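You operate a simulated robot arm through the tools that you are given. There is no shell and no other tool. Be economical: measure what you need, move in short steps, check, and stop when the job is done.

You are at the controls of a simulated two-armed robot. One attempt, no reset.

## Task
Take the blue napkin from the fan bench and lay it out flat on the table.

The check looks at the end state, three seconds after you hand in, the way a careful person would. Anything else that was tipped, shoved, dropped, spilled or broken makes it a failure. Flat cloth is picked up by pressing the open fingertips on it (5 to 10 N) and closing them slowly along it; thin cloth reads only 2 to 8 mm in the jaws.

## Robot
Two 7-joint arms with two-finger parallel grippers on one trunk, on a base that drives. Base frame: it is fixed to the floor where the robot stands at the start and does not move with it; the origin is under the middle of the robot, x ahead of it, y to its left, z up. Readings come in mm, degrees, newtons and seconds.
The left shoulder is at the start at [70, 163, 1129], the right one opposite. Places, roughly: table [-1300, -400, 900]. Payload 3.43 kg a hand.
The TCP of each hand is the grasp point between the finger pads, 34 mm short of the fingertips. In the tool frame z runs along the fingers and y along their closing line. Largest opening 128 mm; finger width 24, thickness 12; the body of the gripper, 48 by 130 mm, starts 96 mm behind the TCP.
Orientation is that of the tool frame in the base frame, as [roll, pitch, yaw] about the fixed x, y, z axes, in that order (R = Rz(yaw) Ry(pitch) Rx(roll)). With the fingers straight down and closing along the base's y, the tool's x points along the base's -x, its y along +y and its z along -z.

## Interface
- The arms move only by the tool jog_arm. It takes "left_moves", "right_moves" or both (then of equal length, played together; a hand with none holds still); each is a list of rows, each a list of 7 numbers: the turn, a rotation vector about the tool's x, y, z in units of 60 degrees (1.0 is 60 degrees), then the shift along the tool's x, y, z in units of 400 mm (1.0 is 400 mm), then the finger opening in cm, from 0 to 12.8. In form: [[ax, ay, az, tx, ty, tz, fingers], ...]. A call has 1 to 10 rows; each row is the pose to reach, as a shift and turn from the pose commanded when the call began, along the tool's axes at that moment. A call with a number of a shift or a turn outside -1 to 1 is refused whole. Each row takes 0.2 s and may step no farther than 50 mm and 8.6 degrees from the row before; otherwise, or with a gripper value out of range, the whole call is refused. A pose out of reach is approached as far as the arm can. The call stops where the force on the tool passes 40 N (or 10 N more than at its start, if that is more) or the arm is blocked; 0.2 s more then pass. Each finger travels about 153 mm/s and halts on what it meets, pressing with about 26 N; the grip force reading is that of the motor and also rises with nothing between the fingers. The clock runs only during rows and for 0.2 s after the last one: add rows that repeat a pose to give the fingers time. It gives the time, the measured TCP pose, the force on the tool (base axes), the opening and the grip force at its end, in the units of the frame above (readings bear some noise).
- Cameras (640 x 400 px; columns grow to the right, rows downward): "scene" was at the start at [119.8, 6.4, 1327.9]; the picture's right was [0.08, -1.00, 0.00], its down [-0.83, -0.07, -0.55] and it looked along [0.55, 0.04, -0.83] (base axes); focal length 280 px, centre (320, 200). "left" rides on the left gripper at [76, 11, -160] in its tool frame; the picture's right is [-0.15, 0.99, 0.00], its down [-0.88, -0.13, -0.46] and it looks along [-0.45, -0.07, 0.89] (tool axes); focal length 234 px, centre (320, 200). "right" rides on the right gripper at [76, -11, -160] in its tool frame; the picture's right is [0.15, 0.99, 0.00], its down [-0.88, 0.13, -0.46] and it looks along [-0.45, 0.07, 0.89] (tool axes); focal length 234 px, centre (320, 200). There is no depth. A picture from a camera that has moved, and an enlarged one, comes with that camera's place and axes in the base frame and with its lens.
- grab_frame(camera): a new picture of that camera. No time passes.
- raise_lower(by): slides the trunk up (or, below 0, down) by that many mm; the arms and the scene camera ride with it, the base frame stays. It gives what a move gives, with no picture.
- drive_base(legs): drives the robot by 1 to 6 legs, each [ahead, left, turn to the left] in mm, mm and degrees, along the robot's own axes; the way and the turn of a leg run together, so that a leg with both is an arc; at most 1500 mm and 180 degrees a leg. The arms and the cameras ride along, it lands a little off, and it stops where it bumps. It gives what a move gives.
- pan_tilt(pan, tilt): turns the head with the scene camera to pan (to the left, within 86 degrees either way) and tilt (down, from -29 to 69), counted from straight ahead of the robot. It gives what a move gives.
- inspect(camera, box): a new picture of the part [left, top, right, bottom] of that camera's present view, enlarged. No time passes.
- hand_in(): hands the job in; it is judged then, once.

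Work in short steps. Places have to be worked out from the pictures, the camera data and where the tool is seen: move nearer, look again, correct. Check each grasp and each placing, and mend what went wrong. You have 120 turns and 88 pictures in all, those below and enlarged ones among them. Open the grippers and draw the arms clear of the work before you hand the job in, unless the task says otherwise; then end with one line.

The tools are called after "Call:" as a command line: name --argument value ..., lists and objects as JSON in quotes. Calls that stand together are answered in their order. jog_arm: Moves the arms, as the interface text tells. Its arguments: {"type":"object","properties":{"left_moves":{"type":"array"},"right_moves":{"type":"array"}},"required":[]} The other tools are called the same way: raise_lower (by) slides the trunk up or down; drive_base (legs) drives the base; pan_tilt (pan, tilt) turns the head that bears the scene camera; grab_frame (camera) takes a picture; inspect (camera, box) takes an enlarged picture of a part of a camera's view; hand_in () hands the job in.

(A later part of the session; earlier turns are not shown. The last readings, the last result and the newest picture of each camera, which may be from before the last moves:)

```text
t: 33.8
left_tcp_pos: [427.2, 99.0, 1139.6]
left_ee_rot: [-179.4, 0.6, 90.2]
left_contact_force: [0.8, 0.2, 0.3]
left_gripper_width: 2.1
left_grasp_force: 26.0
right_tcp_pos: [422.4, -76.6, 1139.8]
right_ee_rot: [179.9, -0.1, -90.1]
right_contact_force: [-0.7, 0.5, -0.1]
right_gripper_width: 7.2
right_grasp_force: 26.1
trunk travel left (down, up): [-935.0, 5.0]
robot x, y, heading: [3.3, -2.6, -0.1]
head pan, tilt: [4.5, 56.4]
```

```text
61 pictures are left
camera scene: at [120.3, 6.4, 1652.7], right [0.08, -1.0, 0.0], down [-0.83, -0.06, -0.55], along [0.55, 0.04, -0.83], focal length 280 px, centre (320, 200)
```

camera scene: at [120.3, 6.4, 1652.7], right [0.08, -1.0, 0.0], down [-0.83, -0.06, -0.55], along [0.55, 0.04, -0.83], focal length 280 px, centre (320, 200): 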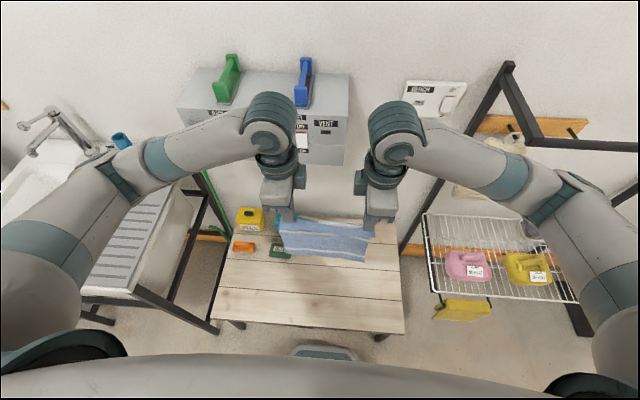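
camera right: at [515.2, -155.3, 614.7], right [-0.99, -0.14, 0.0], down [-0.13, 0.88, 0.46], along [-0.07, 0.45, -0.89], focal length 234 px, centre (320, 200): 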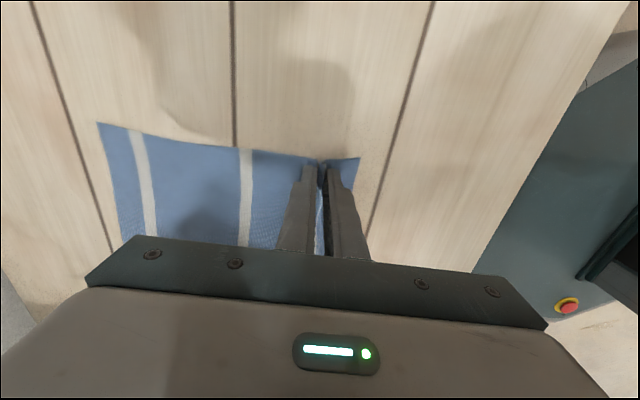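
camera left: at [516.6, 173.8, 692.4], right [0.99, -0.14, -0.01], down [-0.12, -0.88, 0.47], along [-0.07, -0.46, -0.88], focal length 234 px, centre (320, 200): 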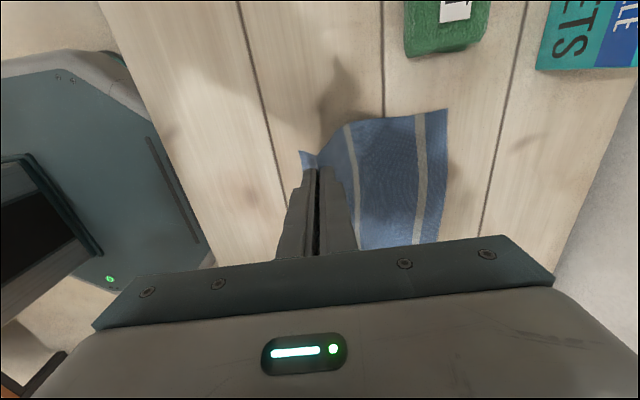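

Held and clear. Before driving, I look to both sides.

Call:
pan_tilt --pan 86 --tilt 25

Call:
grab_frame --camera "scene"

Call:
pan_tilt --pan -86 --tilt 25

Call:
grab_frame --camera "scene"

```text
t: 35.3
left_tcp_pos: [427.5, 98.4, 1138.2]
left_ee_rot: [-179.5, 0.6, 90.2]
left_contact_force: [-0.1, -0.8, -0.3]
left_gripper_width: 2.1
left_grasp_force: 26.4
right_tcp_pos: [423.4, -77.0, 1139.7]
right_ee_rot: [179.9, 0.1, -90.2]
right_contact_force: [0.5, -0.2, -0.6]
right_gripper_width: 7.1
right_grasp_force: 26.0
trunk travel left (down, up): [-935.0, 5.0]
robot x, y, heading: [1.1, 0.9, -0.0]
head pan, tilt: [85.9, 25.0]
```

```text
60 pictures are left
camera scene: at [56.3, 92.7, 1698.7], right [1.0, -0.07, 0.0], down [-0.03, -0.42, -0.91], along [0.07, 0.9, -0.42], focal length 280 px, centre (320, 200)
```

scene: 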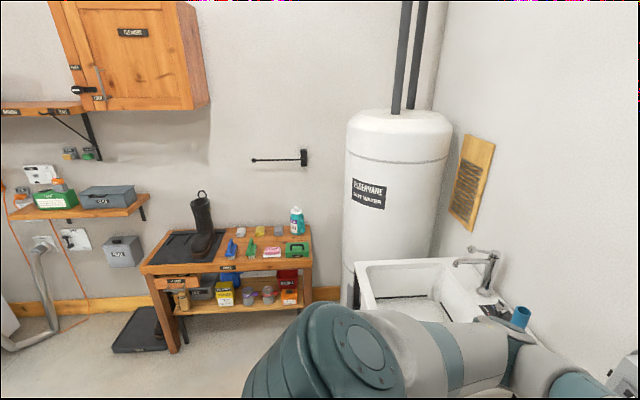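

```text
t: 37.9
left_tcp_pos: [427.1, 97.8, 1139.0]
left_ee_rot: [-179.5, 0.6, 90.2]
left_contact_force: [-1.6, 0.1, -0.6]
left_gripper_width: 2.1
left_grasp_force: 26.0
right_tcp_pos: [423.0, -76.5, 1138.7]
right_ee_rot: [-180.0, -0.1, -90.0]
right_contact_force: [0.0, -0.3, -0.7]
right_gripper_width: 6.9
right_grasp_force: 26.1
trunk travel left (down, up): [-935.0, 5.0]
robot x, y, heading: [1.5, 2.7, -0.2]
head pan, tilt: [-85.9, 25.0]
```

```text
59 pictures are left
camera scene: at [56.2, -91.1, 1698.7], right [-1.0, -0.07, 0.0], down [-0.03, 0.42, -0.91], along [0.06, -0.9, -0.42], focal length 280 px, centre (320, 200)
```

scene: 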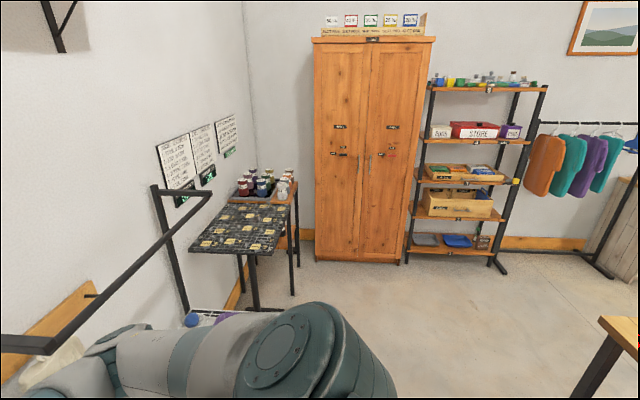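

The sides are open; the table corner shows behind-right at about (−900, −884), so the table's near edge is x≈−900. I back off 230 mm and turn around in place, then look.

Call:
drive_base --legs '[[-230, 0, 0], [0, 0, 90], [0, 0, 90]]'

Call:
pan_tilt --pan 0 --tilt 40

Call:
grab_frame --camera "scene"

```text
t: 47.4
left_tcp_pos: [-647.9, -123.4, 1137.6]
left_ee_rot: [-179.5, 0.6, -86.4]
left_contact_force: [-0.8, 0.8, -0.4]
left_gripper_width: 2.0
left_grasp_force: 25.7
right_tcp_pos: [-654.0, 51.9, 1138.4]
right_ee_rot: [-180.0, 0.0, 93.2]
right_contact_force: [0.8, -1.4, 0.2]
right_gripper_width: 2.1
right_grasp_force: 26.0
trunk travel left (down, up): [-935.0, 5.0]
robot x, y, heading: [-226.5, -3.5, -176.7]
head pan, tilt: [-85.9, 25.0]
```

```text
t: 49.0
left_tcp_pos: [-649.4, -123.3, 1138.5]
left_ee_rot: [-179.5, 0.6, -86.6]
left_contact_force: [-0.2, 1.3, -0.5]
left_gripper_width: 1.9
left_grasp_force: 25.7
right_tcp_pos: [-655.1, 51.7, 1138.5]
right_ee_rot: [-179.9, 0.0, 93.2]
right_contact_force: [0.0, -0.5, 0.4]
right_gripper_width: 2.0
right_grasp_force: 26.0
trunk travel left (down, up): [-935.0, 5.0]
robot x, y, heading: [-221.2, -1.7, -176.4]
head pan, tilt: [0.0, 40.0]
```

```text
58 pictures are left
camera scene: at [-364.2, -7.0, 1675.4], right [-0.06, 1.0, 0.0], down [0.64, 0.04, -0.77], along [-0.76, -0.04, -0.64], focal length 280 px, centre (320, 200)
```

scene: 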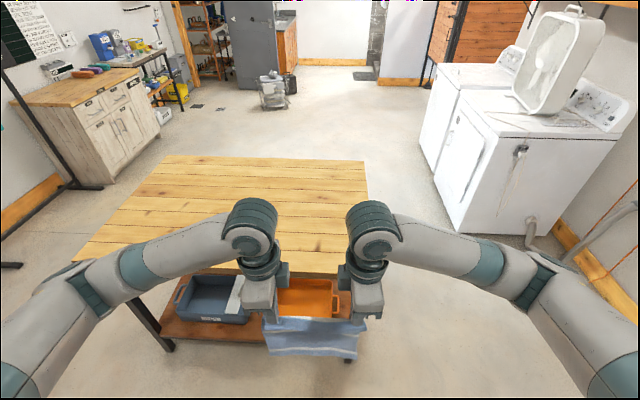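

The table is empty: x −1600…−890, y −885…80. The right width dropped to 2 mm, so I inspect the cloth.

Call:
inspect --camera "scene" --box '[220, 250, 420, 375]'

Call:
grab_frame --camera "right"

```text
3.20 times, centred on (320, 312) of scene
camera zoom: at [-364.2, -7.0, 1675.4], right [-0.06, 1.0, 0.0], down [0.64, 0.04, -0.77], along [-0.76, -0.04, -0.64], focal length 898 px, centre (320, -160)
```

zoom: 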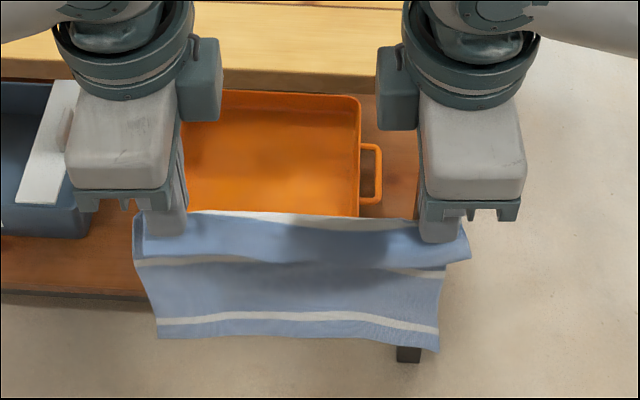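

```text
56 pictures are left
camera right: at [-669.8, 126.7, 1298.4], right [0.98, 0.2, 0.0], down [0.18, -0.87, 0.46], along [0.09, -0.45, -0.89], focal length 234 px, centre (320, 200)
```

right: 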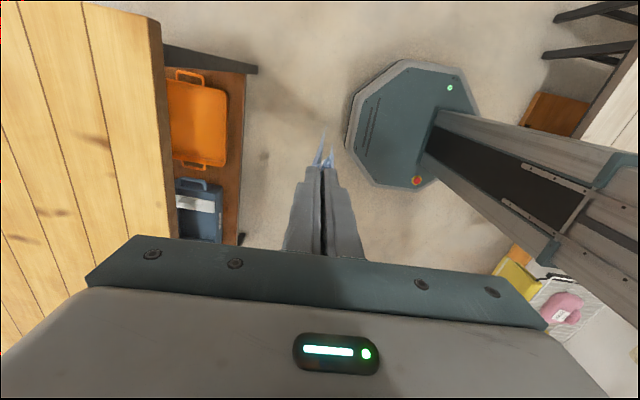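

Both corners are firmly held. I raise the hands 90 mm so the hem clears the table, then drive left and ahead to face the middle of the table's near edge.

Call:
jog_arm --left_moves '[[0, 0, 0, 0, 0, -0.08, 0], [0, 0, 0, 0, 0, -0.16, 0], [0, 0, 0, 0, 0, -0.23, 0]]' --right_moves '[[0, 0, 0, 0, 0, -0.08, 0], [0, 0, 0, 0, 0, -0.16, 0], [0, 0, 0, 0, 0, -0.23, 0]]'

Call:
drive_base --legs '[[0, 0, -3.5], [0, 400, 0], [320, 0, 0]]'

Call:
grab_frame --camera "scene"

```text
t: 49.8
left_tcp_pos: [-649.2, -124.9, 1231.2]
left_ee_rot: [-179.5, 0.6, -86.5]
left_contact_force: [0.3, 1.5, -0.1]
left_gripper_width: 2.1
left_grasp_force: 26.2
right_tcp_pos: [-655.8, 51.8, 1232.2]
right_ee_rot: [180.0, 0.0, 93.1]
right_contact_force: [0.5, -1.9, -0.5]
right_gripper_width: 2.2
right_grasp_force: 25.4
trunk travel left (down, up): [-935.0, 5.0]
robot x, y, heading: [-229.1, 0.3, -176.7]
head pan, tilt: [0.0, 40.0]
```

```text
t: 54.5
left_tcp_pos: [-971.3, -489.8, 1232.1]
left_ee_rot: [-179.7, 0.6, -90.5]
left_contact_force: [-0.6, 1.8, 0.1]
left_gripper_width: 2.0
left_grasp_force: 26.1
right_tcp_pos: [-963.8, -313.0, 1231.6]
right_ee_rot: [-179.9, 0.0, 89.2]
right_contact_force: [0.5, -1.7, 0.3]
right_gripper_width: 2.1
right_grasp_force: 25.8
trunk travel left (down, up): [-935.0, 5.0]
robot x, y, heading: [-543.2, -393.3, 179.3]
head pan, tilt: [0.0, 40.0]
```

```text
55 pictures are left
camera scene: at [-676.7, -392.4, 1675.6], right [0.01, 1.0, 0.0], down [0.64, -0.01, -0.77], along [-0.77, 0.01, -0.64], focal length 280 px, centre (320, 200)
```

scene: 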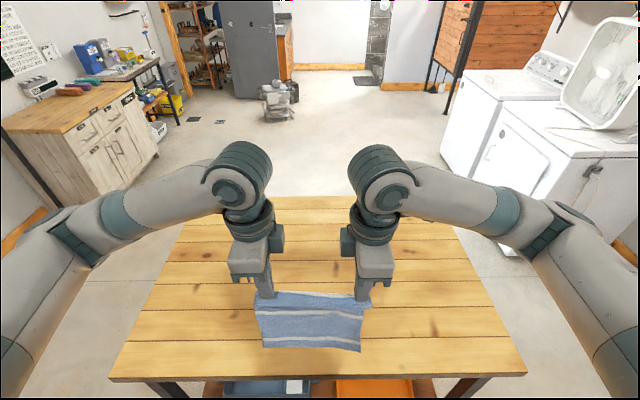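

Well placed. I creep 50 mm nearer, then move the hands forward over the table at the same height.

Call:
drive_base --legs '[[45, 0, 0]]'

Call:
jog_arm --left_moves '[[0, 0, 0, 0, 0.09, 0, 0], [0, 0, 0, 0, 0.18, 0, 0], [0, 0, 0, 0, 0.27, 0, 0], [0, 0, 0, 0, 0.36, 0, 0], [0, 0, 0, 0, 0.45, 0, 0], [0, 0, 0, 0, 0.52, 0, 0], [0, 0, 0, 0, 0.52, 0, 0], [0, 0, 0, 0, 0.52, 0, 0]]' --right_moves '[[0, 0, 0, 0, -0.09, 0, 0], [0, 0, 0, 0, -0.18, 0, 0], [0, 0, 0, 0, -0.27, 0, 0], [0, 0, 0, 0, -0.36, 0, 0], [0, 0, 0, 0, -0.45, 0, 0], [0, 0, 0, 0, -0.54, 0, 0], [0, 0, 0, 0, -0.54, 0, 0], [0, 0, 0, 0, -0.54, 0, 0]]'

Call:
grab_frame --camera "scene"

Call:
grab_frame --camera "left"

```text
t: 55.4
left_tcp_pos: [-1008.8, -489.0, 1234.6]
left_ee_rot: [-179.8, 0.8, -90.5]
left_contact_force: [1.5, 2.3, 0.0]
left_gripper_width: 2.2
left_grasp_force: 25.9
right_tcp_pos: [-1001.6, -313.4, 1234.3]
right_ee_rot: [-179.7, 0.0, 89.2]
right_contact_force: [0.3, -1.0, 0.1]
right_gripper_width: 2.1
right_grasp_force: 25.9
trunk travel left (down, up): [-935.0, 5.0]
robot x, y, heading: [-582.9, -394.7, 179.3]
head pan, tilt: [0.0, 40.0]
```

```text
t: 57.2
left_tcp_pos: [-1225.4, -486.2, 1230.7]
left_ee_rot: [-179.5, 0.7, -90.6]
left_contact_force: [-0.1, 1.3, -0.2]
left_gripper_width: 2.2
left_grasp_force: 25.7
right_tcp_pos: [-1223.7, -310.1, 1230.8]
right_ee_rot: [180.0, 0.0, 89.2]
right_contact_force: [0.7, -0.7, -0.3]
right_gripper_width: 2.1
right_grasp_force: 25.7
trunk travel left (down, up): [-935.0, 5.0]
robot x, y, heading: [-586.9, -392.4, 179.1]
head pan, tilt: [0.0, 40.0]
```

```text
54 pictures are left
camera scene: at [-721.5, -391.8, 1675.5], right [0.01, 1.0, 0.0], down [0.64, -0.01, -0.77], along [-0.77, 0.01, -0.64], focal length 280 px, centre (320, 200)
```

scene: 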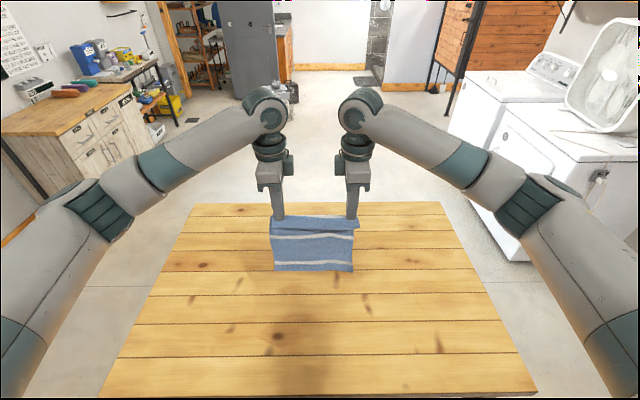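

```text
53 pictures are left
camera left: at [-1236.5, -563.9, 1389.7], right [-0.99, 0.16, -0.01], down [0.14, 0.87, 0.47], along [0.08, 0.46, -0.88], focal length 234 px, centre (320, 200)
```

left: 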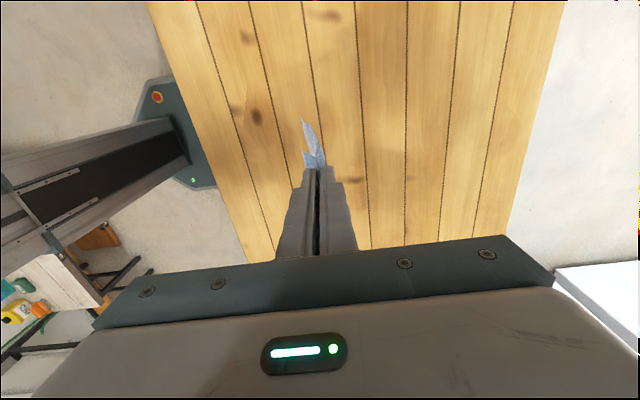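

I zoom in on the hanging cloth to judge the flap and hem height.

Call:
inspect --camera "scene" --box '[240, 195, 384, 285]'

```text
4.44 times, centred on (312, 240) of scene
camera zoom: at [-721.5, -391.8, 1675.5], right [0.01, 1.0, 0.0], down [0.64, -0.01, -0.77], along [-0.77, 0.01, -0.64], focal length 1246 px, centre (356, 22)
```

zoom: 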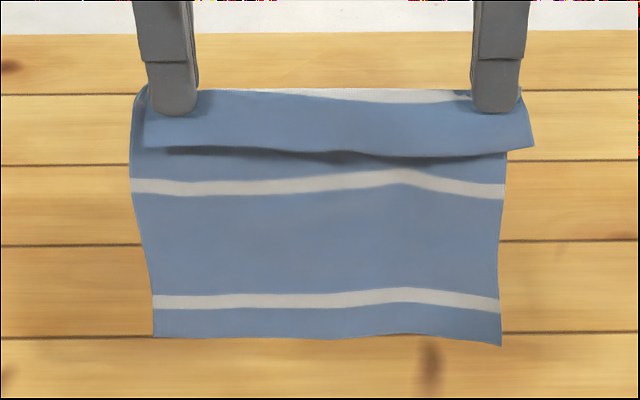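

The flap (~45 mm) hangs on the robot side and the hem is at about z≈985. I lower 75 mm so the hem nearly touches.

Call:
jog_arm --left_moves '[[0, 0, 0, 0, 0, 0.07, 0], [0, 0, 0, 0, 0, 0.13, 0], [0, 0, 0, 0, 0, 0.19, 0], [0, 0, 0, 0, 0, 0.19, 0], [0, 0, 0, 0, 0, 0.19, 0]]' --right_moves '[[0, 0, 0, 0, 0, 0.07, 0], [0, 0, 0, 0, 0, 0.13, 0], [0, 0, 0, 0, 0, 0.19, 0], [0, 0, 0, 0, 0, 0.19, 0], [0, 0, 0, 0, 0, 0.19, 0]]'

Call:
inspect --camera "scene" --box '[240, 205, 400, 305]'

Call:
grab_frame --camera "left"

```text
t: 58.4
left_tcp_pos: [-1222.5, -486.4, 1153.1]
left_ee_rot: [-179.6, 0.7, -90.6]
left_contact_force: [0.6, 1.6, 1.2]
left_gripper_width: 2.2
left_grasp_force: 25.8
right_tcp_pos: [-1224.6, -309.5, 1154.2]
right_ee_rot: [-179.9, 0.0, 89.4]
right_contact_force: [-0.3, -1.9, -0.6]
right_gripper_width: 2.1
right_grasp_force: 26.2
trunk travel left (down, up): [-935.0, 5.0]
robot x, y, heading: [-584.1, -396.0, 179.5]
head pan, tilt: [0.0, 40.0]
```

```text
4.00 times, centred on (320, 255) of scene
camera zoom: at [-722.5, -391.8, 1675.4], right [0.01, 1.0, 0.0], down [0.64, -0.01, -0.77], along [-0.77, 0.01, -0.64], focal length 1122 px, centre (320, -20)
```

zoom: 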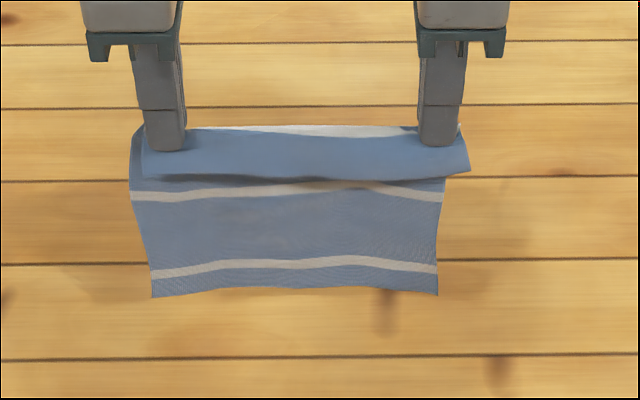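

```text
50 pictures are left
camera left: at [-1235.1, -564.8, 1312.6], right [-0.99, 0.16, -0.01], down [0.13, 0.87, 0.47], along [0.08, 0.46, -0.88], focal length 234 px, centre (320, 200)
```

left: 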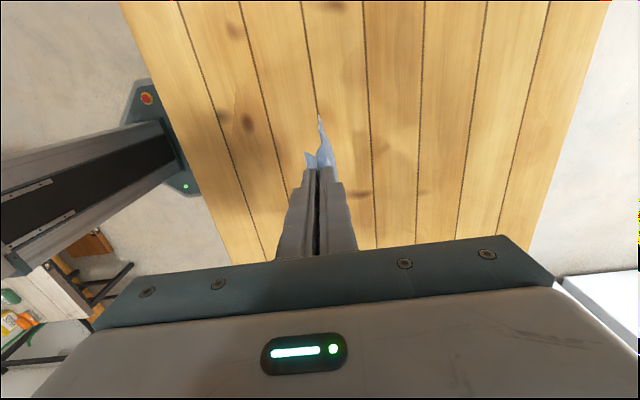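

The visible cloth shortened, so either the hem touches or it was still swinging. I wait a moment and look again without moving.

Call:
jog_arm --left_moves '[[0, 0, 0, 0, 0, 0, 0], [0, 0, 0, 0, 0, 0, 0], [0, 0, 0, 0, 0, 0, 0], [0, 0, 0, 0, 0, 0, 0], [0, 0, 0, 0, 0, 0, 0]]' --right_moves '[[0, 0, 0, 0, 0, 0, 0], [0, 0, 0, 0, 0, 0, 0], [0, 0, 0, 0, 0, 0, 0], [0, 0, 0, 0, 0, 0, 0], [0, 0, 0, 0, 0, 0, 0]]'

Call:
grab_frame --camera "scene"

Call:
inspect --camera "left" --box '[240, 90, 400, 190]'

```text
t: 59.6
left_tcp_pos: [-1223.3, -485.4, 1154.0]
left_ee_rot: [-179.4, 0.7, -90.4]
left_contact_force: [-0.4, 2.1, 0.1]
left_gripper_width: 2.3
left_grasp_force: 25.6
right_tcp_pos: [-1224.8, -310.1, 1153.8]
right_ee_rot: [180.0, 0.0, 89.3]
right_contact_force: [-0.2, -2.4, 0.0]
right_gripper_width: 2.3
right_grasp_force: 26.1
trunk travel left (down, up): [-935.0, 5.0]
robot x, y, heading: [-584.8, -394.4, 179.3]
head pan, tilt: [0.0, 40.0]
```

```text
49 pictures are left
camera scene: at [-722.8, -391.9, 1675.3], right [0.01, 1.0, 0.0], down [0.64, -0.01, -0.77], along [-0.77, 0.01, -0.64], focal length 280 px, centre (320, 200)
```

scene: 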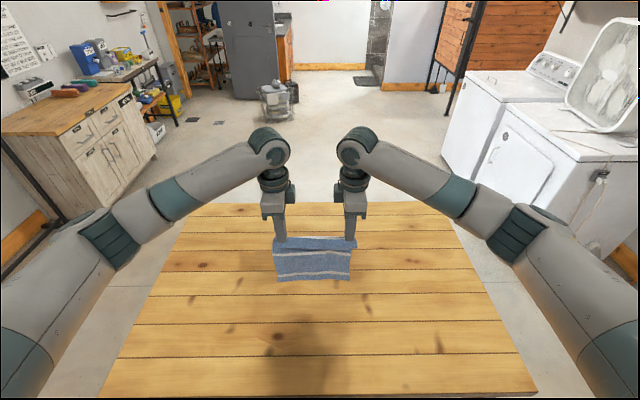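

```text
4.00 times, centred on (320, 140) of left
camera zoom: at [-1235.3, -564.8, 1312.6], right [-0.99, 0.16, -0.01], down [0.13, 0.87, 0.47], along [0.08, 0.46, -0.88], focal length 937 px, centre (320, 440)
```

zoom: 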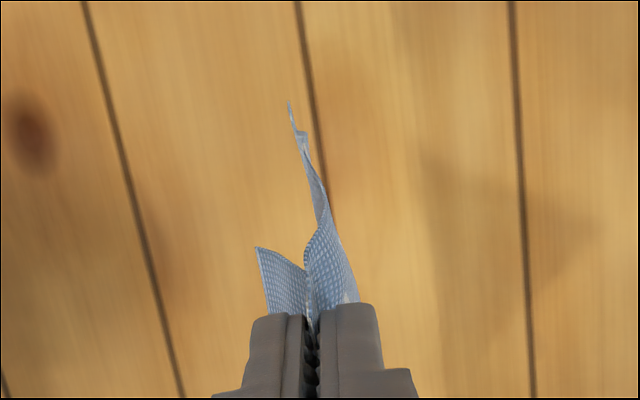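

Not clear yet whether the hem touches. I lower another 40 mm and compare.

Call:
jog_arm --left_moves '[[0, 0, 0, 0, 0, 0.04, 0], [0, 0, 0, 0, 0, 0.07, 0], [0, 0, 0, 0, 0, 0.1, 0], [0, 0, 0, 0, 0, 0.1, 0], [0, 0, 0, 0, 0, 0.1, 0]]' --right_moves '[[0, 0, 0, 0, 0, 0.04, 0], [0, 0, 0, 0, 0, 0.07, 0], [0, 0, 0, 0, 0, 0.1, 0], [0, 0, 0, 0, 0, 0.1, 0], [0, 0, 0, 0, 0, 0.1, 0]]'

Call:
inspect --camera "scene" --box '[240, 205, 400, 305]'

Call:
inspect --camera "left" --box '[240, 90, 400, 190]'

```text
t: 60.8
left_tcp_pos: [-1222.7, -486.5, 1113.1]
left_ee_rot: [-179.5, 0.6, -90.4]
left_contact_force: [0.0, 0.8, 0.1]
left_gripper_width: 1.9
left_grasp_force: 25.6
right_tcp_pos: [-1224.2, -310.6, 1113.9]
right_ee_rot: [-179.9, 0.0, 89.4]
right_contact_force: [-0.6, -1.8, -0.3]
right_gripper_width: 1.9
right_grasp_force: 25.3
trunk travel left (down, up): [-935.0, 5.0]
robot x, y, heading: [-586.2, -395.0, 179.2]
head pan, tilt: [0.0, 40.0]
```

```text
4.00 times, centred on (320, 255) of scene
camera zoom: at [-722.8, -391.9, 1675.3], right [0.01, 1.0, 0.0], down [0.64, -0.01, -0.77], along [-0.77, 0.01, -0.64], focal length 1122 px, centre (320, -20)
```

zoom: 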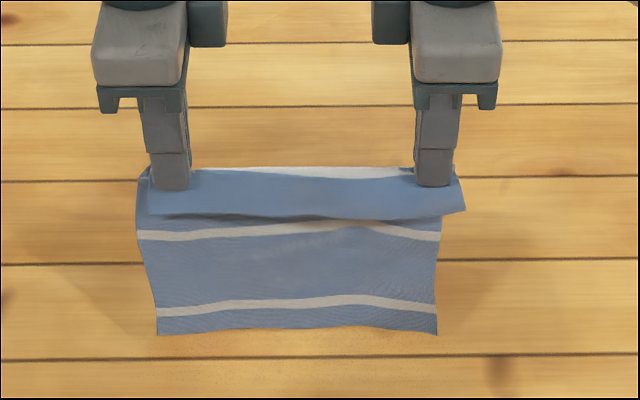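

```text
4.00 times, centred on (320, 140) of left
camera zoom: at [-1235.2, -564.3, 1272.1], right [-0.99, 0.16, -0.01], down [0.13, 0.87, 0.47], along [0.08, 0.46, -0.88], focal length 937 px, centre (320, 440)
```

zoom: 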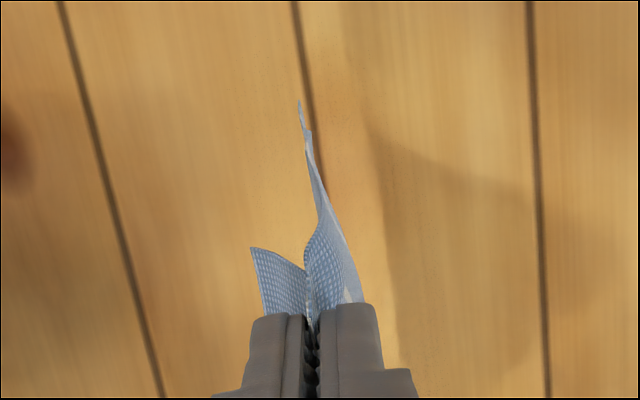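

Shape unchanged – the hem is still free, at roughly z≈915. Lower another 28 mm.

Call:
jog_arm --left_moves '[[0, 0, 0, 0, 0, 0.03, 0], [0, 0, 0, 0, 0, 0.05, 0], [0, 0, 0, 0, 0, 0.07, 0], [0, 0, 0, 0, 0, 0.07, 0]]' --right_moves '[[0, 0, 0, 0, 0, 0.03, 0], [0, 0, 0, 0, 0, 0.05, 0], [0, 0, 0, 0, 0, 0.07, 0], [0, 0, 0, 0, 0, 0.07, 0]]'

Call:
inspect --camera "scene" --box '[240, 205, 400, 305]'

Call:
inspect --camera "left" --box '[240, 90, 400, 190]'

```text
t: 61.8
left_tcp_pos: [-1222.8, -486.0, 1087.6]
left_ee_rot: [-179.4, 0.6, -90.4]
left_contact_force: [-0.1, 1.9, 0.0]
left_gripper_width: 2.0
left_grasp_force: 26.0
right_tcp_pos: [-1224.5, -310.0, 1084.5]
right_ee_rot: [-180.0, -0.1, 89.2]
right_contact_force: [-0.3, -0.8, 0.3]
right_gripper_width: 2.3
right_grasp_force: 25.9
trunk travel left (down, up): [-935.0, 5.0]
robot x, y, heading: [-586.4, -396.0, 179.2]
head pan, tilt: [0.0, 40.0]
```

```text
4.00 times, centred on (320, 255) of scene
camera zoom: at [-722.9, -391.8, 1675.3], right [0.01, 1.0, 0.0], down [0.64, -0.01, -0.77], along [-0.77, 0.01, -0.64], focal length 1122 px, centre (320, -20)
```

zoom: 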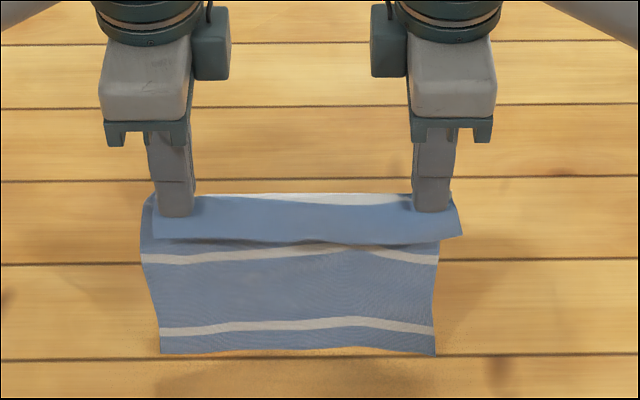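

```text
4.00 times, centred on (320, 140) of left
camera zoom: at [-1235.1, -563.8, 1244.4], right [-0.99, 0.16, -0.01], down [0.13, 0.87, 0.47], along [0.08, 0.46, -0.88], focal length 937 px, centre (320, 440)
```

zoom: 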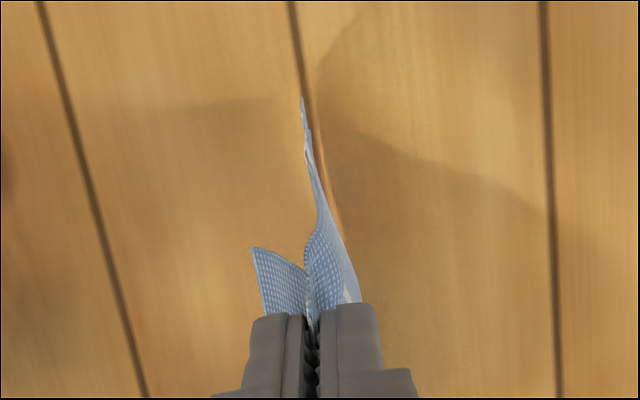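

Hem is close to its shadow now; lower 20 mm more.

Call:
jog_arm --left_moves '[[0, 0, 0, 0, 0, 0.025, 0], [0, 0, 0, 0, 0, 0.05, 0], [0, 0, 0, 0, 0, 0.05, 0]]' --right_moves '[[0, 0, 0, 0, 0, 0.025, 0], [0, 0, 0, 0, 0, 0.05, 0], [0, 0, 0, 0, 0, 0.05, 0]]'

Call:
inspect --camera "scene" --box '[240, 205, 400, 305]'

Call:
inspect --camera "left" --box '[240, 90, 400, 190]'

```text
t: 62.6
left_tcp_pos: [-1222.2, -486.5, 1066.0]
left_ee_rot: [-179.5, 0.7, -90.5]
left_contact_force: [0.2, 0.4, -0.2]
left_gripper_width: 2.3
left_grasp_force: 26.2
right_tcp_pos: [-1223.8, -310.8, 1066.8]
right_ee_rot: [180.0, 0.0, 89.2]
right_contact_force: [-0.2, 0.1, 0.1]
right_gripper_width: 2.0
right_grasp_force: 26.0
trunk travel left (down, up): [-935.0, 5.0]
robot x, y, heading: [-588.0, -399.7, 179.3]
head pan, tilt: [0.0, 40.0]
```

```text
4.00 times, centred on (320, 255) of scene
camera zoom: at [-722.6, -392.0, 1675.4], right [0.01, 1.0, 0.0], down [0.64, -0.01, -0.77], along [-0.77, 0.01, -0.64], focal length 1122 px, centre (320, -20)
```

zoom: 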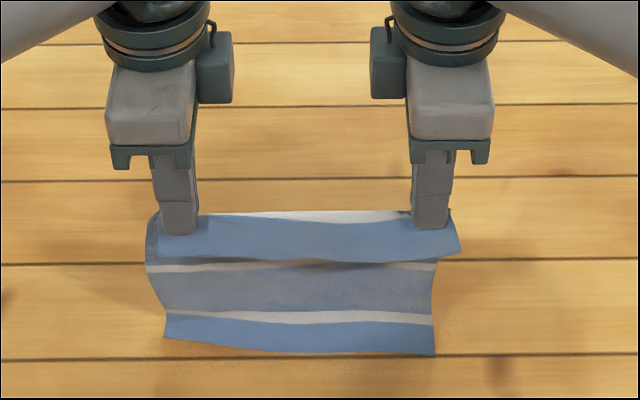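

```text
4.00 times, centred on (320, 140) of left
camera zoom: at [-1234.9, -562.9, 1223.9], right [-0.99, 0.16, -0.01], down [0.13, 0.87, 0.47], along [0.08, 0.46, -0.88], focal length 937 px, centre (320, 440)
```

zoom: 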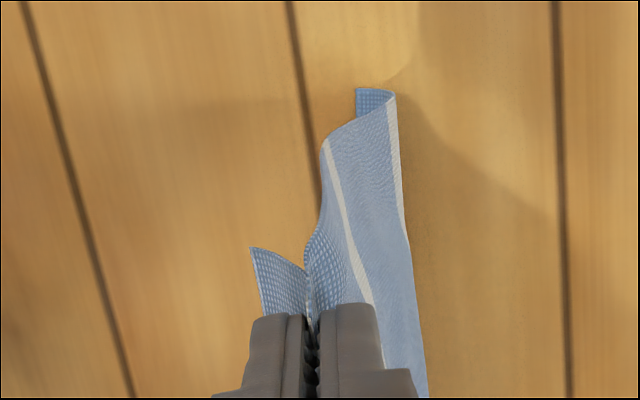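

The hem touched and curled toward the robot – wrong way. I lift ~14 mm so it only brushes, and pull toward the robot so the hem trails away from it.

Call:
jog_arm --left_moves '[[0, 0, 0, 0, 0, -0.025, 0], [0, 0, 0, 0, -0.05, -0.025, 0], [0, 0, 0, 0, -0.1, -0.02, 0], [0, 0, 0, 0, -0.15, -0.01, 0], [0, 0, 0, 0, -0.2, 0.02, 0]]' --right_moves '[[0, 0, 0, 0, 0, -0.025, 0], [0, 0, 0, 0, 0.05, -0.025, 0], [0, 0, 0, 0, 0.1, -0.02, 0], [0, 0, 0, 0, 0.15, -0.01, 0], [0, 0, 0, 0, 0.2, 0.02, 0]]'

Call:
inspect --camera "scene" --box '[240, 205, 400, 305]'

Call:
inspect --camera "left" --box '[240, 90, 400, 190]'

```text
t: 63.8
left_tcp_pos: [-1142.3, -483.2, 1059.7]
left_ee_rot: [-179.5, 0.7, -90.6]
left_contact_force: [0.8, -0.6, 0.1]
left_gripper_width: 2.1
left_grasp_force: 26.6
right_tcp_pos: [-1144.1, -312.6, 1060.0]
right_ee_rot: [-180.0, 0.0, 89.2]
right_contact_force: [0.3, 0.6, -0.1]
right_gripper_width: 2.0
right_grasp_force: 26.0
trunk travel left (down, up): [-935.0, 5.0]
robot x, y, heading: [-587.7, -397.8, 179.4]
head pan, tilt: [0.0, 40.0]
```

```text
4.00 times, centred on (320, 255) of scene
camera zoom: at [-721.4, -391.9, 1675.5], right [0.01, 1.0, 0.0], down [0.64, -0.01, -0.77], along [-0.77, 0.01, -0.64], focal length 1122 px, centre (320, -20)
```

zoom: 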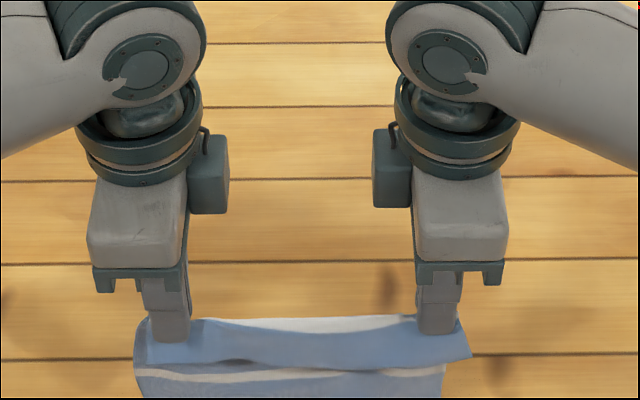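

```text
4.00 times, centred on (320, 140) of left
camera zoom: at [-1153.9, -562.3, 1217.7], right [-0.99, 0.16, -0.01], down [0.13, 0.87, 0.47], along [0.08, 0.46, -0.88], focal length 937 px, centre (320, 440)
```

zoom: 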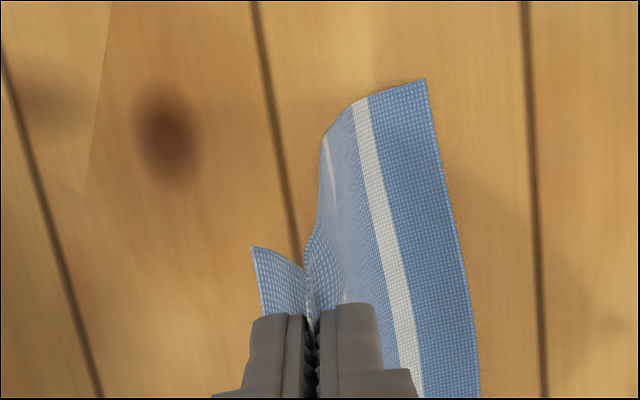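

The hem now trails away correctly, but the final position would end near the table's front edge. I lift, go 120 mm farther forward, and repeat the same brush-and-pull.

Call:
jog_arm --left_moves '[[0, 0, 0, 0, 0, -0.1, 0], [0, 0, 0, 0, 0.08, -0.18, 0], [0, 0, 0, 0, 0.18, -0.18, 0], [0, 0, 0, 0, 0.29, -0.18, 0], [0, 0, 0, 0, 0.29, -0.18, 0], [0, 0, 0, 0, 0.29, -0.12, 0], [0, 0, 0, 0, 0.29, -0.06, 0]]' --right_moves '[[0, 0, 0, 0, 0, -0.1, 0], [0, 0, 0, 0, -0.08, -0.18, 0], [0, 0, 0, 0, -0.18, -0.18, 0], [0, 0, 0, 0, -0.29, -0.18, 0], [0, 0, 0, 0, -0.29, -0.18, 0], [0, 0, 0, 0, -0.29, -0.12, 0], [0, 0, 0, 0, -0.29, -0.06, 0]]'

Call:
inspect --camera "left" --box '[240, 90, 400, 190]'

```text
t: 65.4
left_tcp_pos: [-1261.3, -485.9, 1080.7]
left_ee_rot: [-179.4, 0.6, -90.7]
left_contact_force: [-0.5, 1.2, -0.9]
left_gripper_width: 2.2
left_grasp_force: 25.6
right_tcp_pos: [-1262.6, -308.7, 1081.9]
right_ee_rot: [179.9, -0.1, 89.4]
right_contact_force: [0.2, -2.3, -0.3]
right_gripper_width: 2.2
right_grasp_force: 26.2
trunk travel left (down, up): [-935.0, 5.0]
robot x, y, heading: [-586.9, -394.2, 179.4]
head pan, tilt: [0.0, 40.0]
```

```text
4.00 times, centred on (320, 140) of left
camera zoom: at [-1273.3, -563.9, 1239.0], right [-0.99, 0.16, -0.01], down [0.13, 0.87, 0.47], along [0.08, 0.46, -0.88], focal length 937 px, centre (320, 440)
```

zoom: 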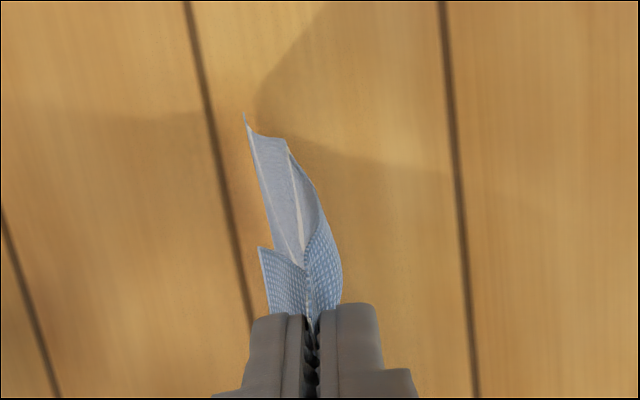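

Now brush and pull back 85 mm as before.

Call:
jog_arm --left_moves '[[0, 0, 0, 0, -0.03, 0.005, 0], [0, 0, 0, 0, -0.07, 0.01, 0], [0, 0, 0, 0, -0.11, 0.02, 0], [0, 0, 0, 0, -0.15, 0.03, 0], [0, 0, 0, 0, -0.19, 0.05, 0]]' --right_moves '[[0, 0, 0, 0, 0.03, 0.005, 0], [0, 0, 0, 0, 0.07, 0.01, 0], [0, 0, 0, 0, 0.11, 0.02, 0], [0, 0, 0, 0, 0.15, 0.03, 0], [0, 0, 0, 0, 0.19, 0.05, 0]]'

Call:
inspect --camera "left" --box '[240, 60, 432, 180]'

```text
t: 66.6
left_tcp_pos: [-1182.5, -487.1, 1062.0]
left_ee_rot: [-179.4, 0.6, -90.5]
left_contact_force: [0.7, 1.4, 0.0]
left_gripper_width: 2.2
left_grasp_force: 25.8
right_tcp_pos: [-1183.4, -312.3, 1062.5]
right_ee_rot: [179.9, 0.0, 89.2]
right_contact_force: [0.2, -0.9, 0.1]
right_gripper_width: 2.2
right_grasp_force: 26.1
trunk travel left (down, up): [-935.0, 5.0]
robot x, y, heading: [-587.7, -397.4, 179.3]
head pan, tilt: [0.0, 40.0]
```

```text
3.33 times, centred on (336, 120) of left
camera zoom: at [-1194.9, -564.7, 1219.7], right [-0.99, 0.16, -0.01], down [0.13, 0.87, 0.47], along [0.08, 0.46, -0.88], focal length 781 px, centre (267, 467)
```

zoom: 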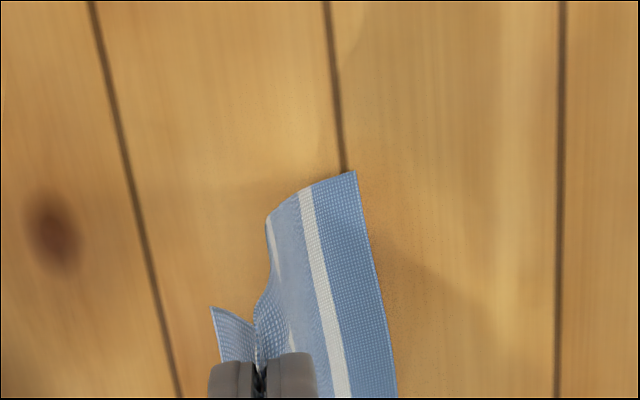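

Hem lies away from the robot at about x≈−1235. Now I lower along a 45° line toward the robot by 90 mm each.

Call:
jog_arm --left_moves '[[0, 0, 0, 0, -0.045, 0.04, 0], [0, 0, 0, 0, -0.09, 0.08, 0], [0, 0, 0, 0, -0.135, 0.12, 0], [0, 0, 0, 0, -0.18, 0.16, 0], [0, 0, 0, 0, -0.225, 0.2, 0], [0, 0, 0, 0, -0.225, 0.2, 0]]' --right_moves '[[0, 0, 0, 0, 0.045, 0.04, 0], [0, 0, 0, 0, 0.09, 0.08, 0], [0, 0, 0, 0, 0.135, 0.12, 0], [0, 0, 0, 0, 0.18, 0.16, 0], [0, 0, 0, 0, 0.225, 0.2, 0], [0, 0, 0, 0, 0.225, 0.2, 0]]'

Call:
grab_frame --camera "left"

Call:
grab_frame --camera "scene"

```text
t: 68.0
left_tcp_pos: [-1092.0, -484.9, 980.2]
left_ee_rot: [-179.5, 0.7, -90.5]
left_contact_force: [0.7, 0.3, 0.5]
left_gripper_width: 1.8
left_grasp_force: 26.1
right_tcp_pos: [-1097.1, -309.7, 982.6]
right_ee_rot: [-180.0, 0.0, 89.2]
right_contact_force: [0.1, 0.2, 0.2]
right_gripper_width: 2.2
right_grasp_force: 25.7
trunk travel left (down, up): [-935.0, 5.0]
robot x, y, heading: [-590.0, -396.3, 179.2]
head pan, tilt: [0.0, 40.0]
```

```text
37 pictures are left
camera left: at [-1104.8, -563.0, 1140.1], right [-0.99, 0.16, -0.01], down [0.13, 0.87, 0.47], along [0.08, 0.46, -0.88], focal length 234 px, centre (320, 200)
```

left: 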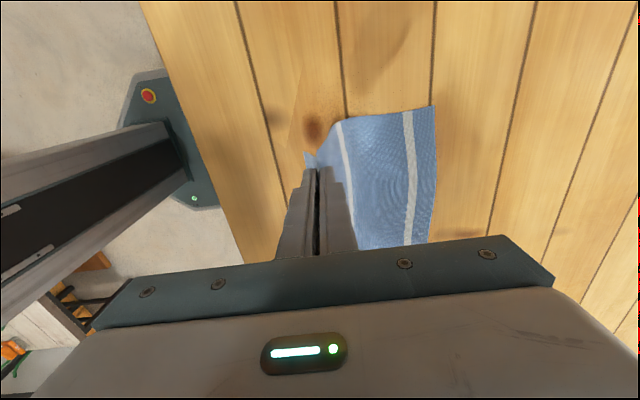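

```text
36 pictures are left
camera scene: at [-723.6, -391.8, 1675.3], right [0.01, 1.0, 0.0], down [0.64, -0.01, -0.77], along [-0.77, 0.01, -0.64], focal length 280 px, centre (320, 200)
```

scene: 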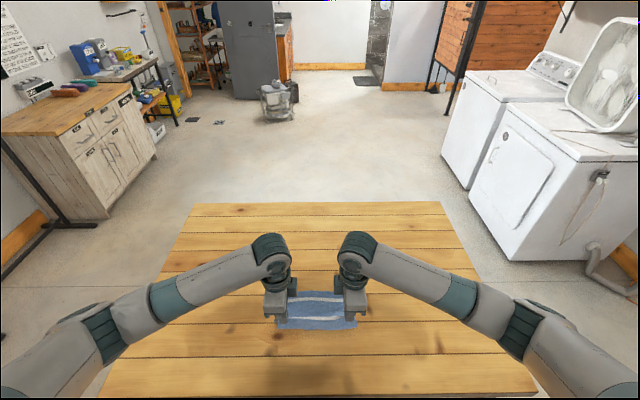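

Laying nicely. I continue: 45 mm back, 36 mm down.

Call:
jog_arm --left_moves '[[0, 0, 0, 0, -0.04, 0.03, 0], [0, 0, 0, 0, -0.08, 0.06, 0], [0, 0, 0, 0, -0.115, 0.09, 0], [0, 0, 0, 0, -0.115, 0.09, 0]]' --right_moves '[[0, 0, 0, 0, 0.035, 0.03, 0], [0, 0, 0, 0, 0.07, 0.06, 0], [0, 0, 0, 0, 0.105, 0.095, 0], [0, 0, 0, 0, 0.105, 0.095, 0]]'

Call:
grab_frame --camera "left"

Call:
inspect --camera "scene" --box '[240, 285, 400, 385]'

```text
t: 69.0
left_tcp_pos: [-1046.4, -485.4, 948.1]
left_ee_rot: [-179.4, 0.7, -90.5]
left_contact_force: [0.1, 0.8, 0.2]
left_gripper_width: 1.9
left_grasp_force: 25.9
right_tcp_pos: [-1052.9, -310.4, 946.4]
right_ee_rot: [-179.9, 0.0, 89.3]
right_contact_force: [0.9, -1.0, 0.0]
right_gripper_width: 2.4
right_grasp_force: 26.1
trunk travel left (down, up): [-935.0, 5.0]
robot x, y, heading: [-587.2, -395.5, 179.5]
head pan, tilt: [0.0, 40.0]
```

```text
35 pictures are left
camera left: at [-1058.5, -563.3, 1106.0], right [-0.99, 0.16, -0.01], down [0.13, 0.87, 0.47], along [0.08, 0.46, -0.88], focal length 234 px, centre (320, 200)
```

left: 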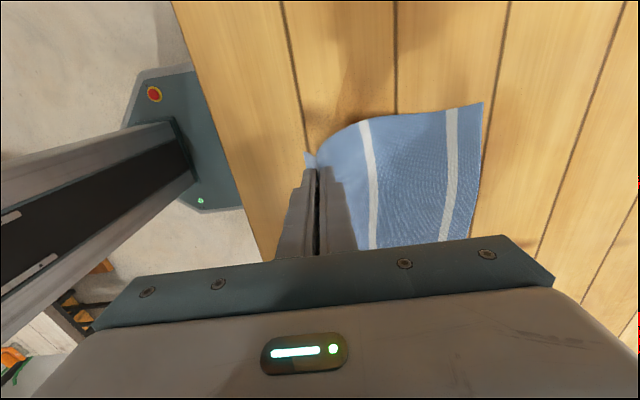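

```text
4.00 times, centred on (320, 335) of scene
camera zoom: at [-722.7, -391.9, 1675.4], right [0.01, 1.0, 0.0], down [0.64, -0.01, -0.77], along [-0.77, 0.01, -0.64], focal length 1122 px, centre (320, -340)
```

zoom: 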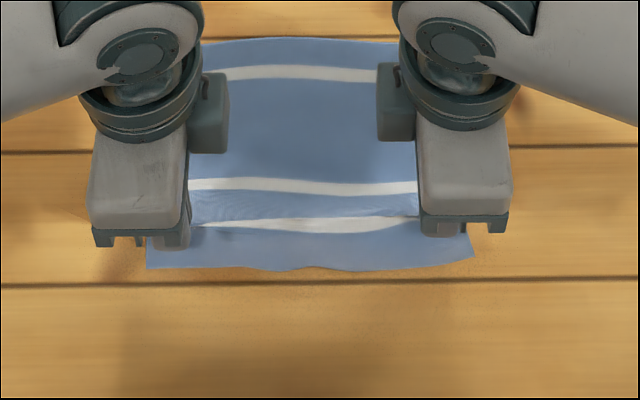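

Flap lies toward the robot already. I now lower straight down gradually, watching the force.

Call:
jog_arm --left_moves '[[0, 0, 0, 0, -0.01, 0.02, 0], [0, 0, 0, 0, -0.015, 0.035, 0], [0, 0, 0, 0, -0.015, 0.05, 0], [0, 0, 0, 0, -0.015, 0.05, 0]]' --right_moves '[[0, 0, 0, 0, 0.015, 0.02, 0], [0, 0, 0, 0, 0.025, 0.035, 0], [0, 0, 0, 0, 0.025, 0.05, 0], [0, 0, 0, 0, 0.025, 0.05, 0]]'

Call:
inspect --camera "left" --box '[260, 80, 500, 230]'

```text
t: 70.0
left_tcp_pos: [-1039.4, -485.6, 927.3]
left_ee_rot: [-179.5, 0.5, -90.5]
left_contact_force: [0.0, 1.0, -0.2]
left_gripper_width: 2.0
left_grasp_force: 25.7
right_tcp_pos: [-1043.2, -311.9, 924.8]
right_ee_rot: [180.0, 0.0, 89.3]
right_contact_force: [0.4, -0.8, 1.5]
right_gripper_width: 2.4
right_grasp_force: 25.9
trunk travel left (down, up): [-935.0, 5.0]
robot x, y, heading: [-585.6, -395.2, 179.5]
head pan, tilt: [0.0, 40.0]
```

```text
2.67 times, centred on (380, 155) of left
camera zoom: at [-1051.8, -563.3, 1085.8], right [-0.99, 0.16, -0.01], down [0.13, 0.87, 0.47], along [0.08, 0.46, -0.88], focal length 624 px, centre (160, 320)
```

zoom: 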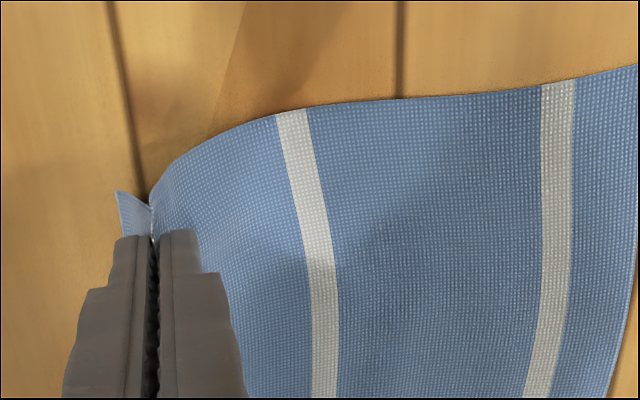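

Continue down 8 mm in small steps.

Call:
jog_arm --left_moves '[[0, 0, 0, 0, 0, 0.006, 0], [0, 0, 0, 0, 0, 0.012, 0], [0, 0, 0, 0, 0, 0.018, 0], [0, 0, 0, 0, 0, 0.022, 0]]' --right_moves '[[0, 0, 0, 0, 0, 0.006, 0], [0, 0, 0, 0, 0, 0.012, 0], [0, 0, 0, 0, 0, 0.016, 0], [0, 0, 0, 0, 0, 0.018, 0]]'

```text
t: 71.0
left_tcp_pos: [-1038.1, -485.1, 918.1]
left_ee_rot: [-179.5, 0.7, -90.5]
left_contact_force: [0.6, 0.8, -0.2]
left_gripper_width: 2.2
left_grasp_force: 26.0
right_tcp_pos: [-1043.2, -312.5, 917.8]
right_ee_rot: [-179.9, 0.0, 89.2]
right_contact_force: [0.0, 0.1, -0.6]
right_gripper_width: 1.9
right_grasp_force: 25.9
trunk travel left (down, up): [-935.0, 5.0]
robot x, y, heading: [-584.6, -394.5, 179.3]
head pan, tilt: [0.0, 40.0]
```

Call:
jog_arm --left_moves '[[0, 0, 0, 0, 0, 0.005, 0], [0, 0, 0, 0, 0, 0.01, 0], [0, 0, 0, 0, 0, 0.015, 0], [0, 0, 0, 0, 0, 0.02, 0]]' --right_moves '[[0, 0, 0, 0, 0, 0.005, 0], [0, 0, 0, 0, 0, 0.01, 0], [0, 0, 0, 0, 0, 0.015, 0], [0, 0, 0, 0, 0, 0.02, 0]]'

Call:
inspect --camera "left" --box '[260, 80, 500, 230]'

```text
t: 72.0
left_tcp_pos: [-1038.7, -485.7, 909.6]
left_ee_rot: [-179.4, 0.5, -90.5]
left_contact_force: [-0.6, -0.5, 0.3]
left_gripper_width: 2.0
left_grasp_force: 26.0
right_tcp_pos: [-1044.3, -311.6, 909.8]
right_ee_rot: [-179.9, 0.0, 89.3]
right_contact_force: [-0.5, -0.2, -0.1]
right_gripper_width: 1.8
right_grasp_force: 26.5
trunk travel left (down, up): [-935.0, 5.0]
robot x, y, heading: [-588.9, -395.9, 179.4]
head pan, tilt: [0.0, 40.0]
```

```text
2.67 times, centred on (380, 155) of left
camera zoom: at [-1051.8, -562.6, 1069.1], right [-0.99, 0.16, -0.01], down [0.13, 0.87, 0.47], along [0.08, 0.46, -0.88], focal length 624 px, centre (160, 320)
```

zoom: 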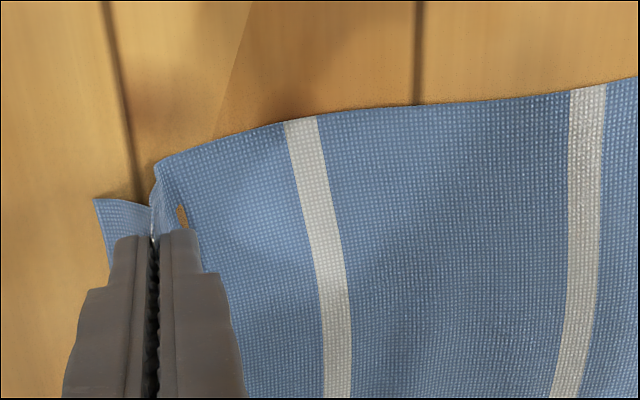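

Flap spreads outwards well; still no contact. Continue down with a small pull-back to take up slack.

Call:
jog_arm --left_moves '[[0, 0, 0, 0, -0.007, 0.004, 0], [0, 0, 0, 0, -0.015, 0.008, 0], [0, 0, 0, 0, -0.02, 0.012, 0], [0, 0, 0, 0, -0.02, 0.016, 0], [0, 0, 0, 0, -0.02, 0.02, 0], [0, 0, 0, 0, -0.02, 0.024, 0]]' --right_moves '[[0, 0, 0, 0, 0.01, 0.004, 0], [0, 0, 0, 0, 0.02, 0.008, 0], [0, 0, 0, 0, 0.03, 0.012, 0], [0, 0, 0, 0, 0.03, 0.016, 0], [0, 0, 0, 0, 0.03, 0.02, 0], [0, 0, 0, 0, 0.03, 0.024, 0]]'

```text
t: 73.4
left_tcp_pos: [-1032.1, -484.1, 901.6]
left_ee_rot: [-179.5, 0.6, -90.6]
left_contact_force: [0.3, 0.3, 1.4]
left_gripper_width: 1.8
left_grasp_force: 26.1
right_tcp_pos: [-1030.3, -313.7, 900.6]
right_ee_rot: [-180.0, 0.0, 89.2]
right_contact_force: [0.9, 0.9, 0.5]
right_gripper_width: 2.3
right_grasp_force: 26.4
trunk travel left (down, up): [-935.0, 5.0]
robot x, y, heading: [-585.2, -399.2, 179.7]
head pan, tilt: [0.0, 40.0]
```

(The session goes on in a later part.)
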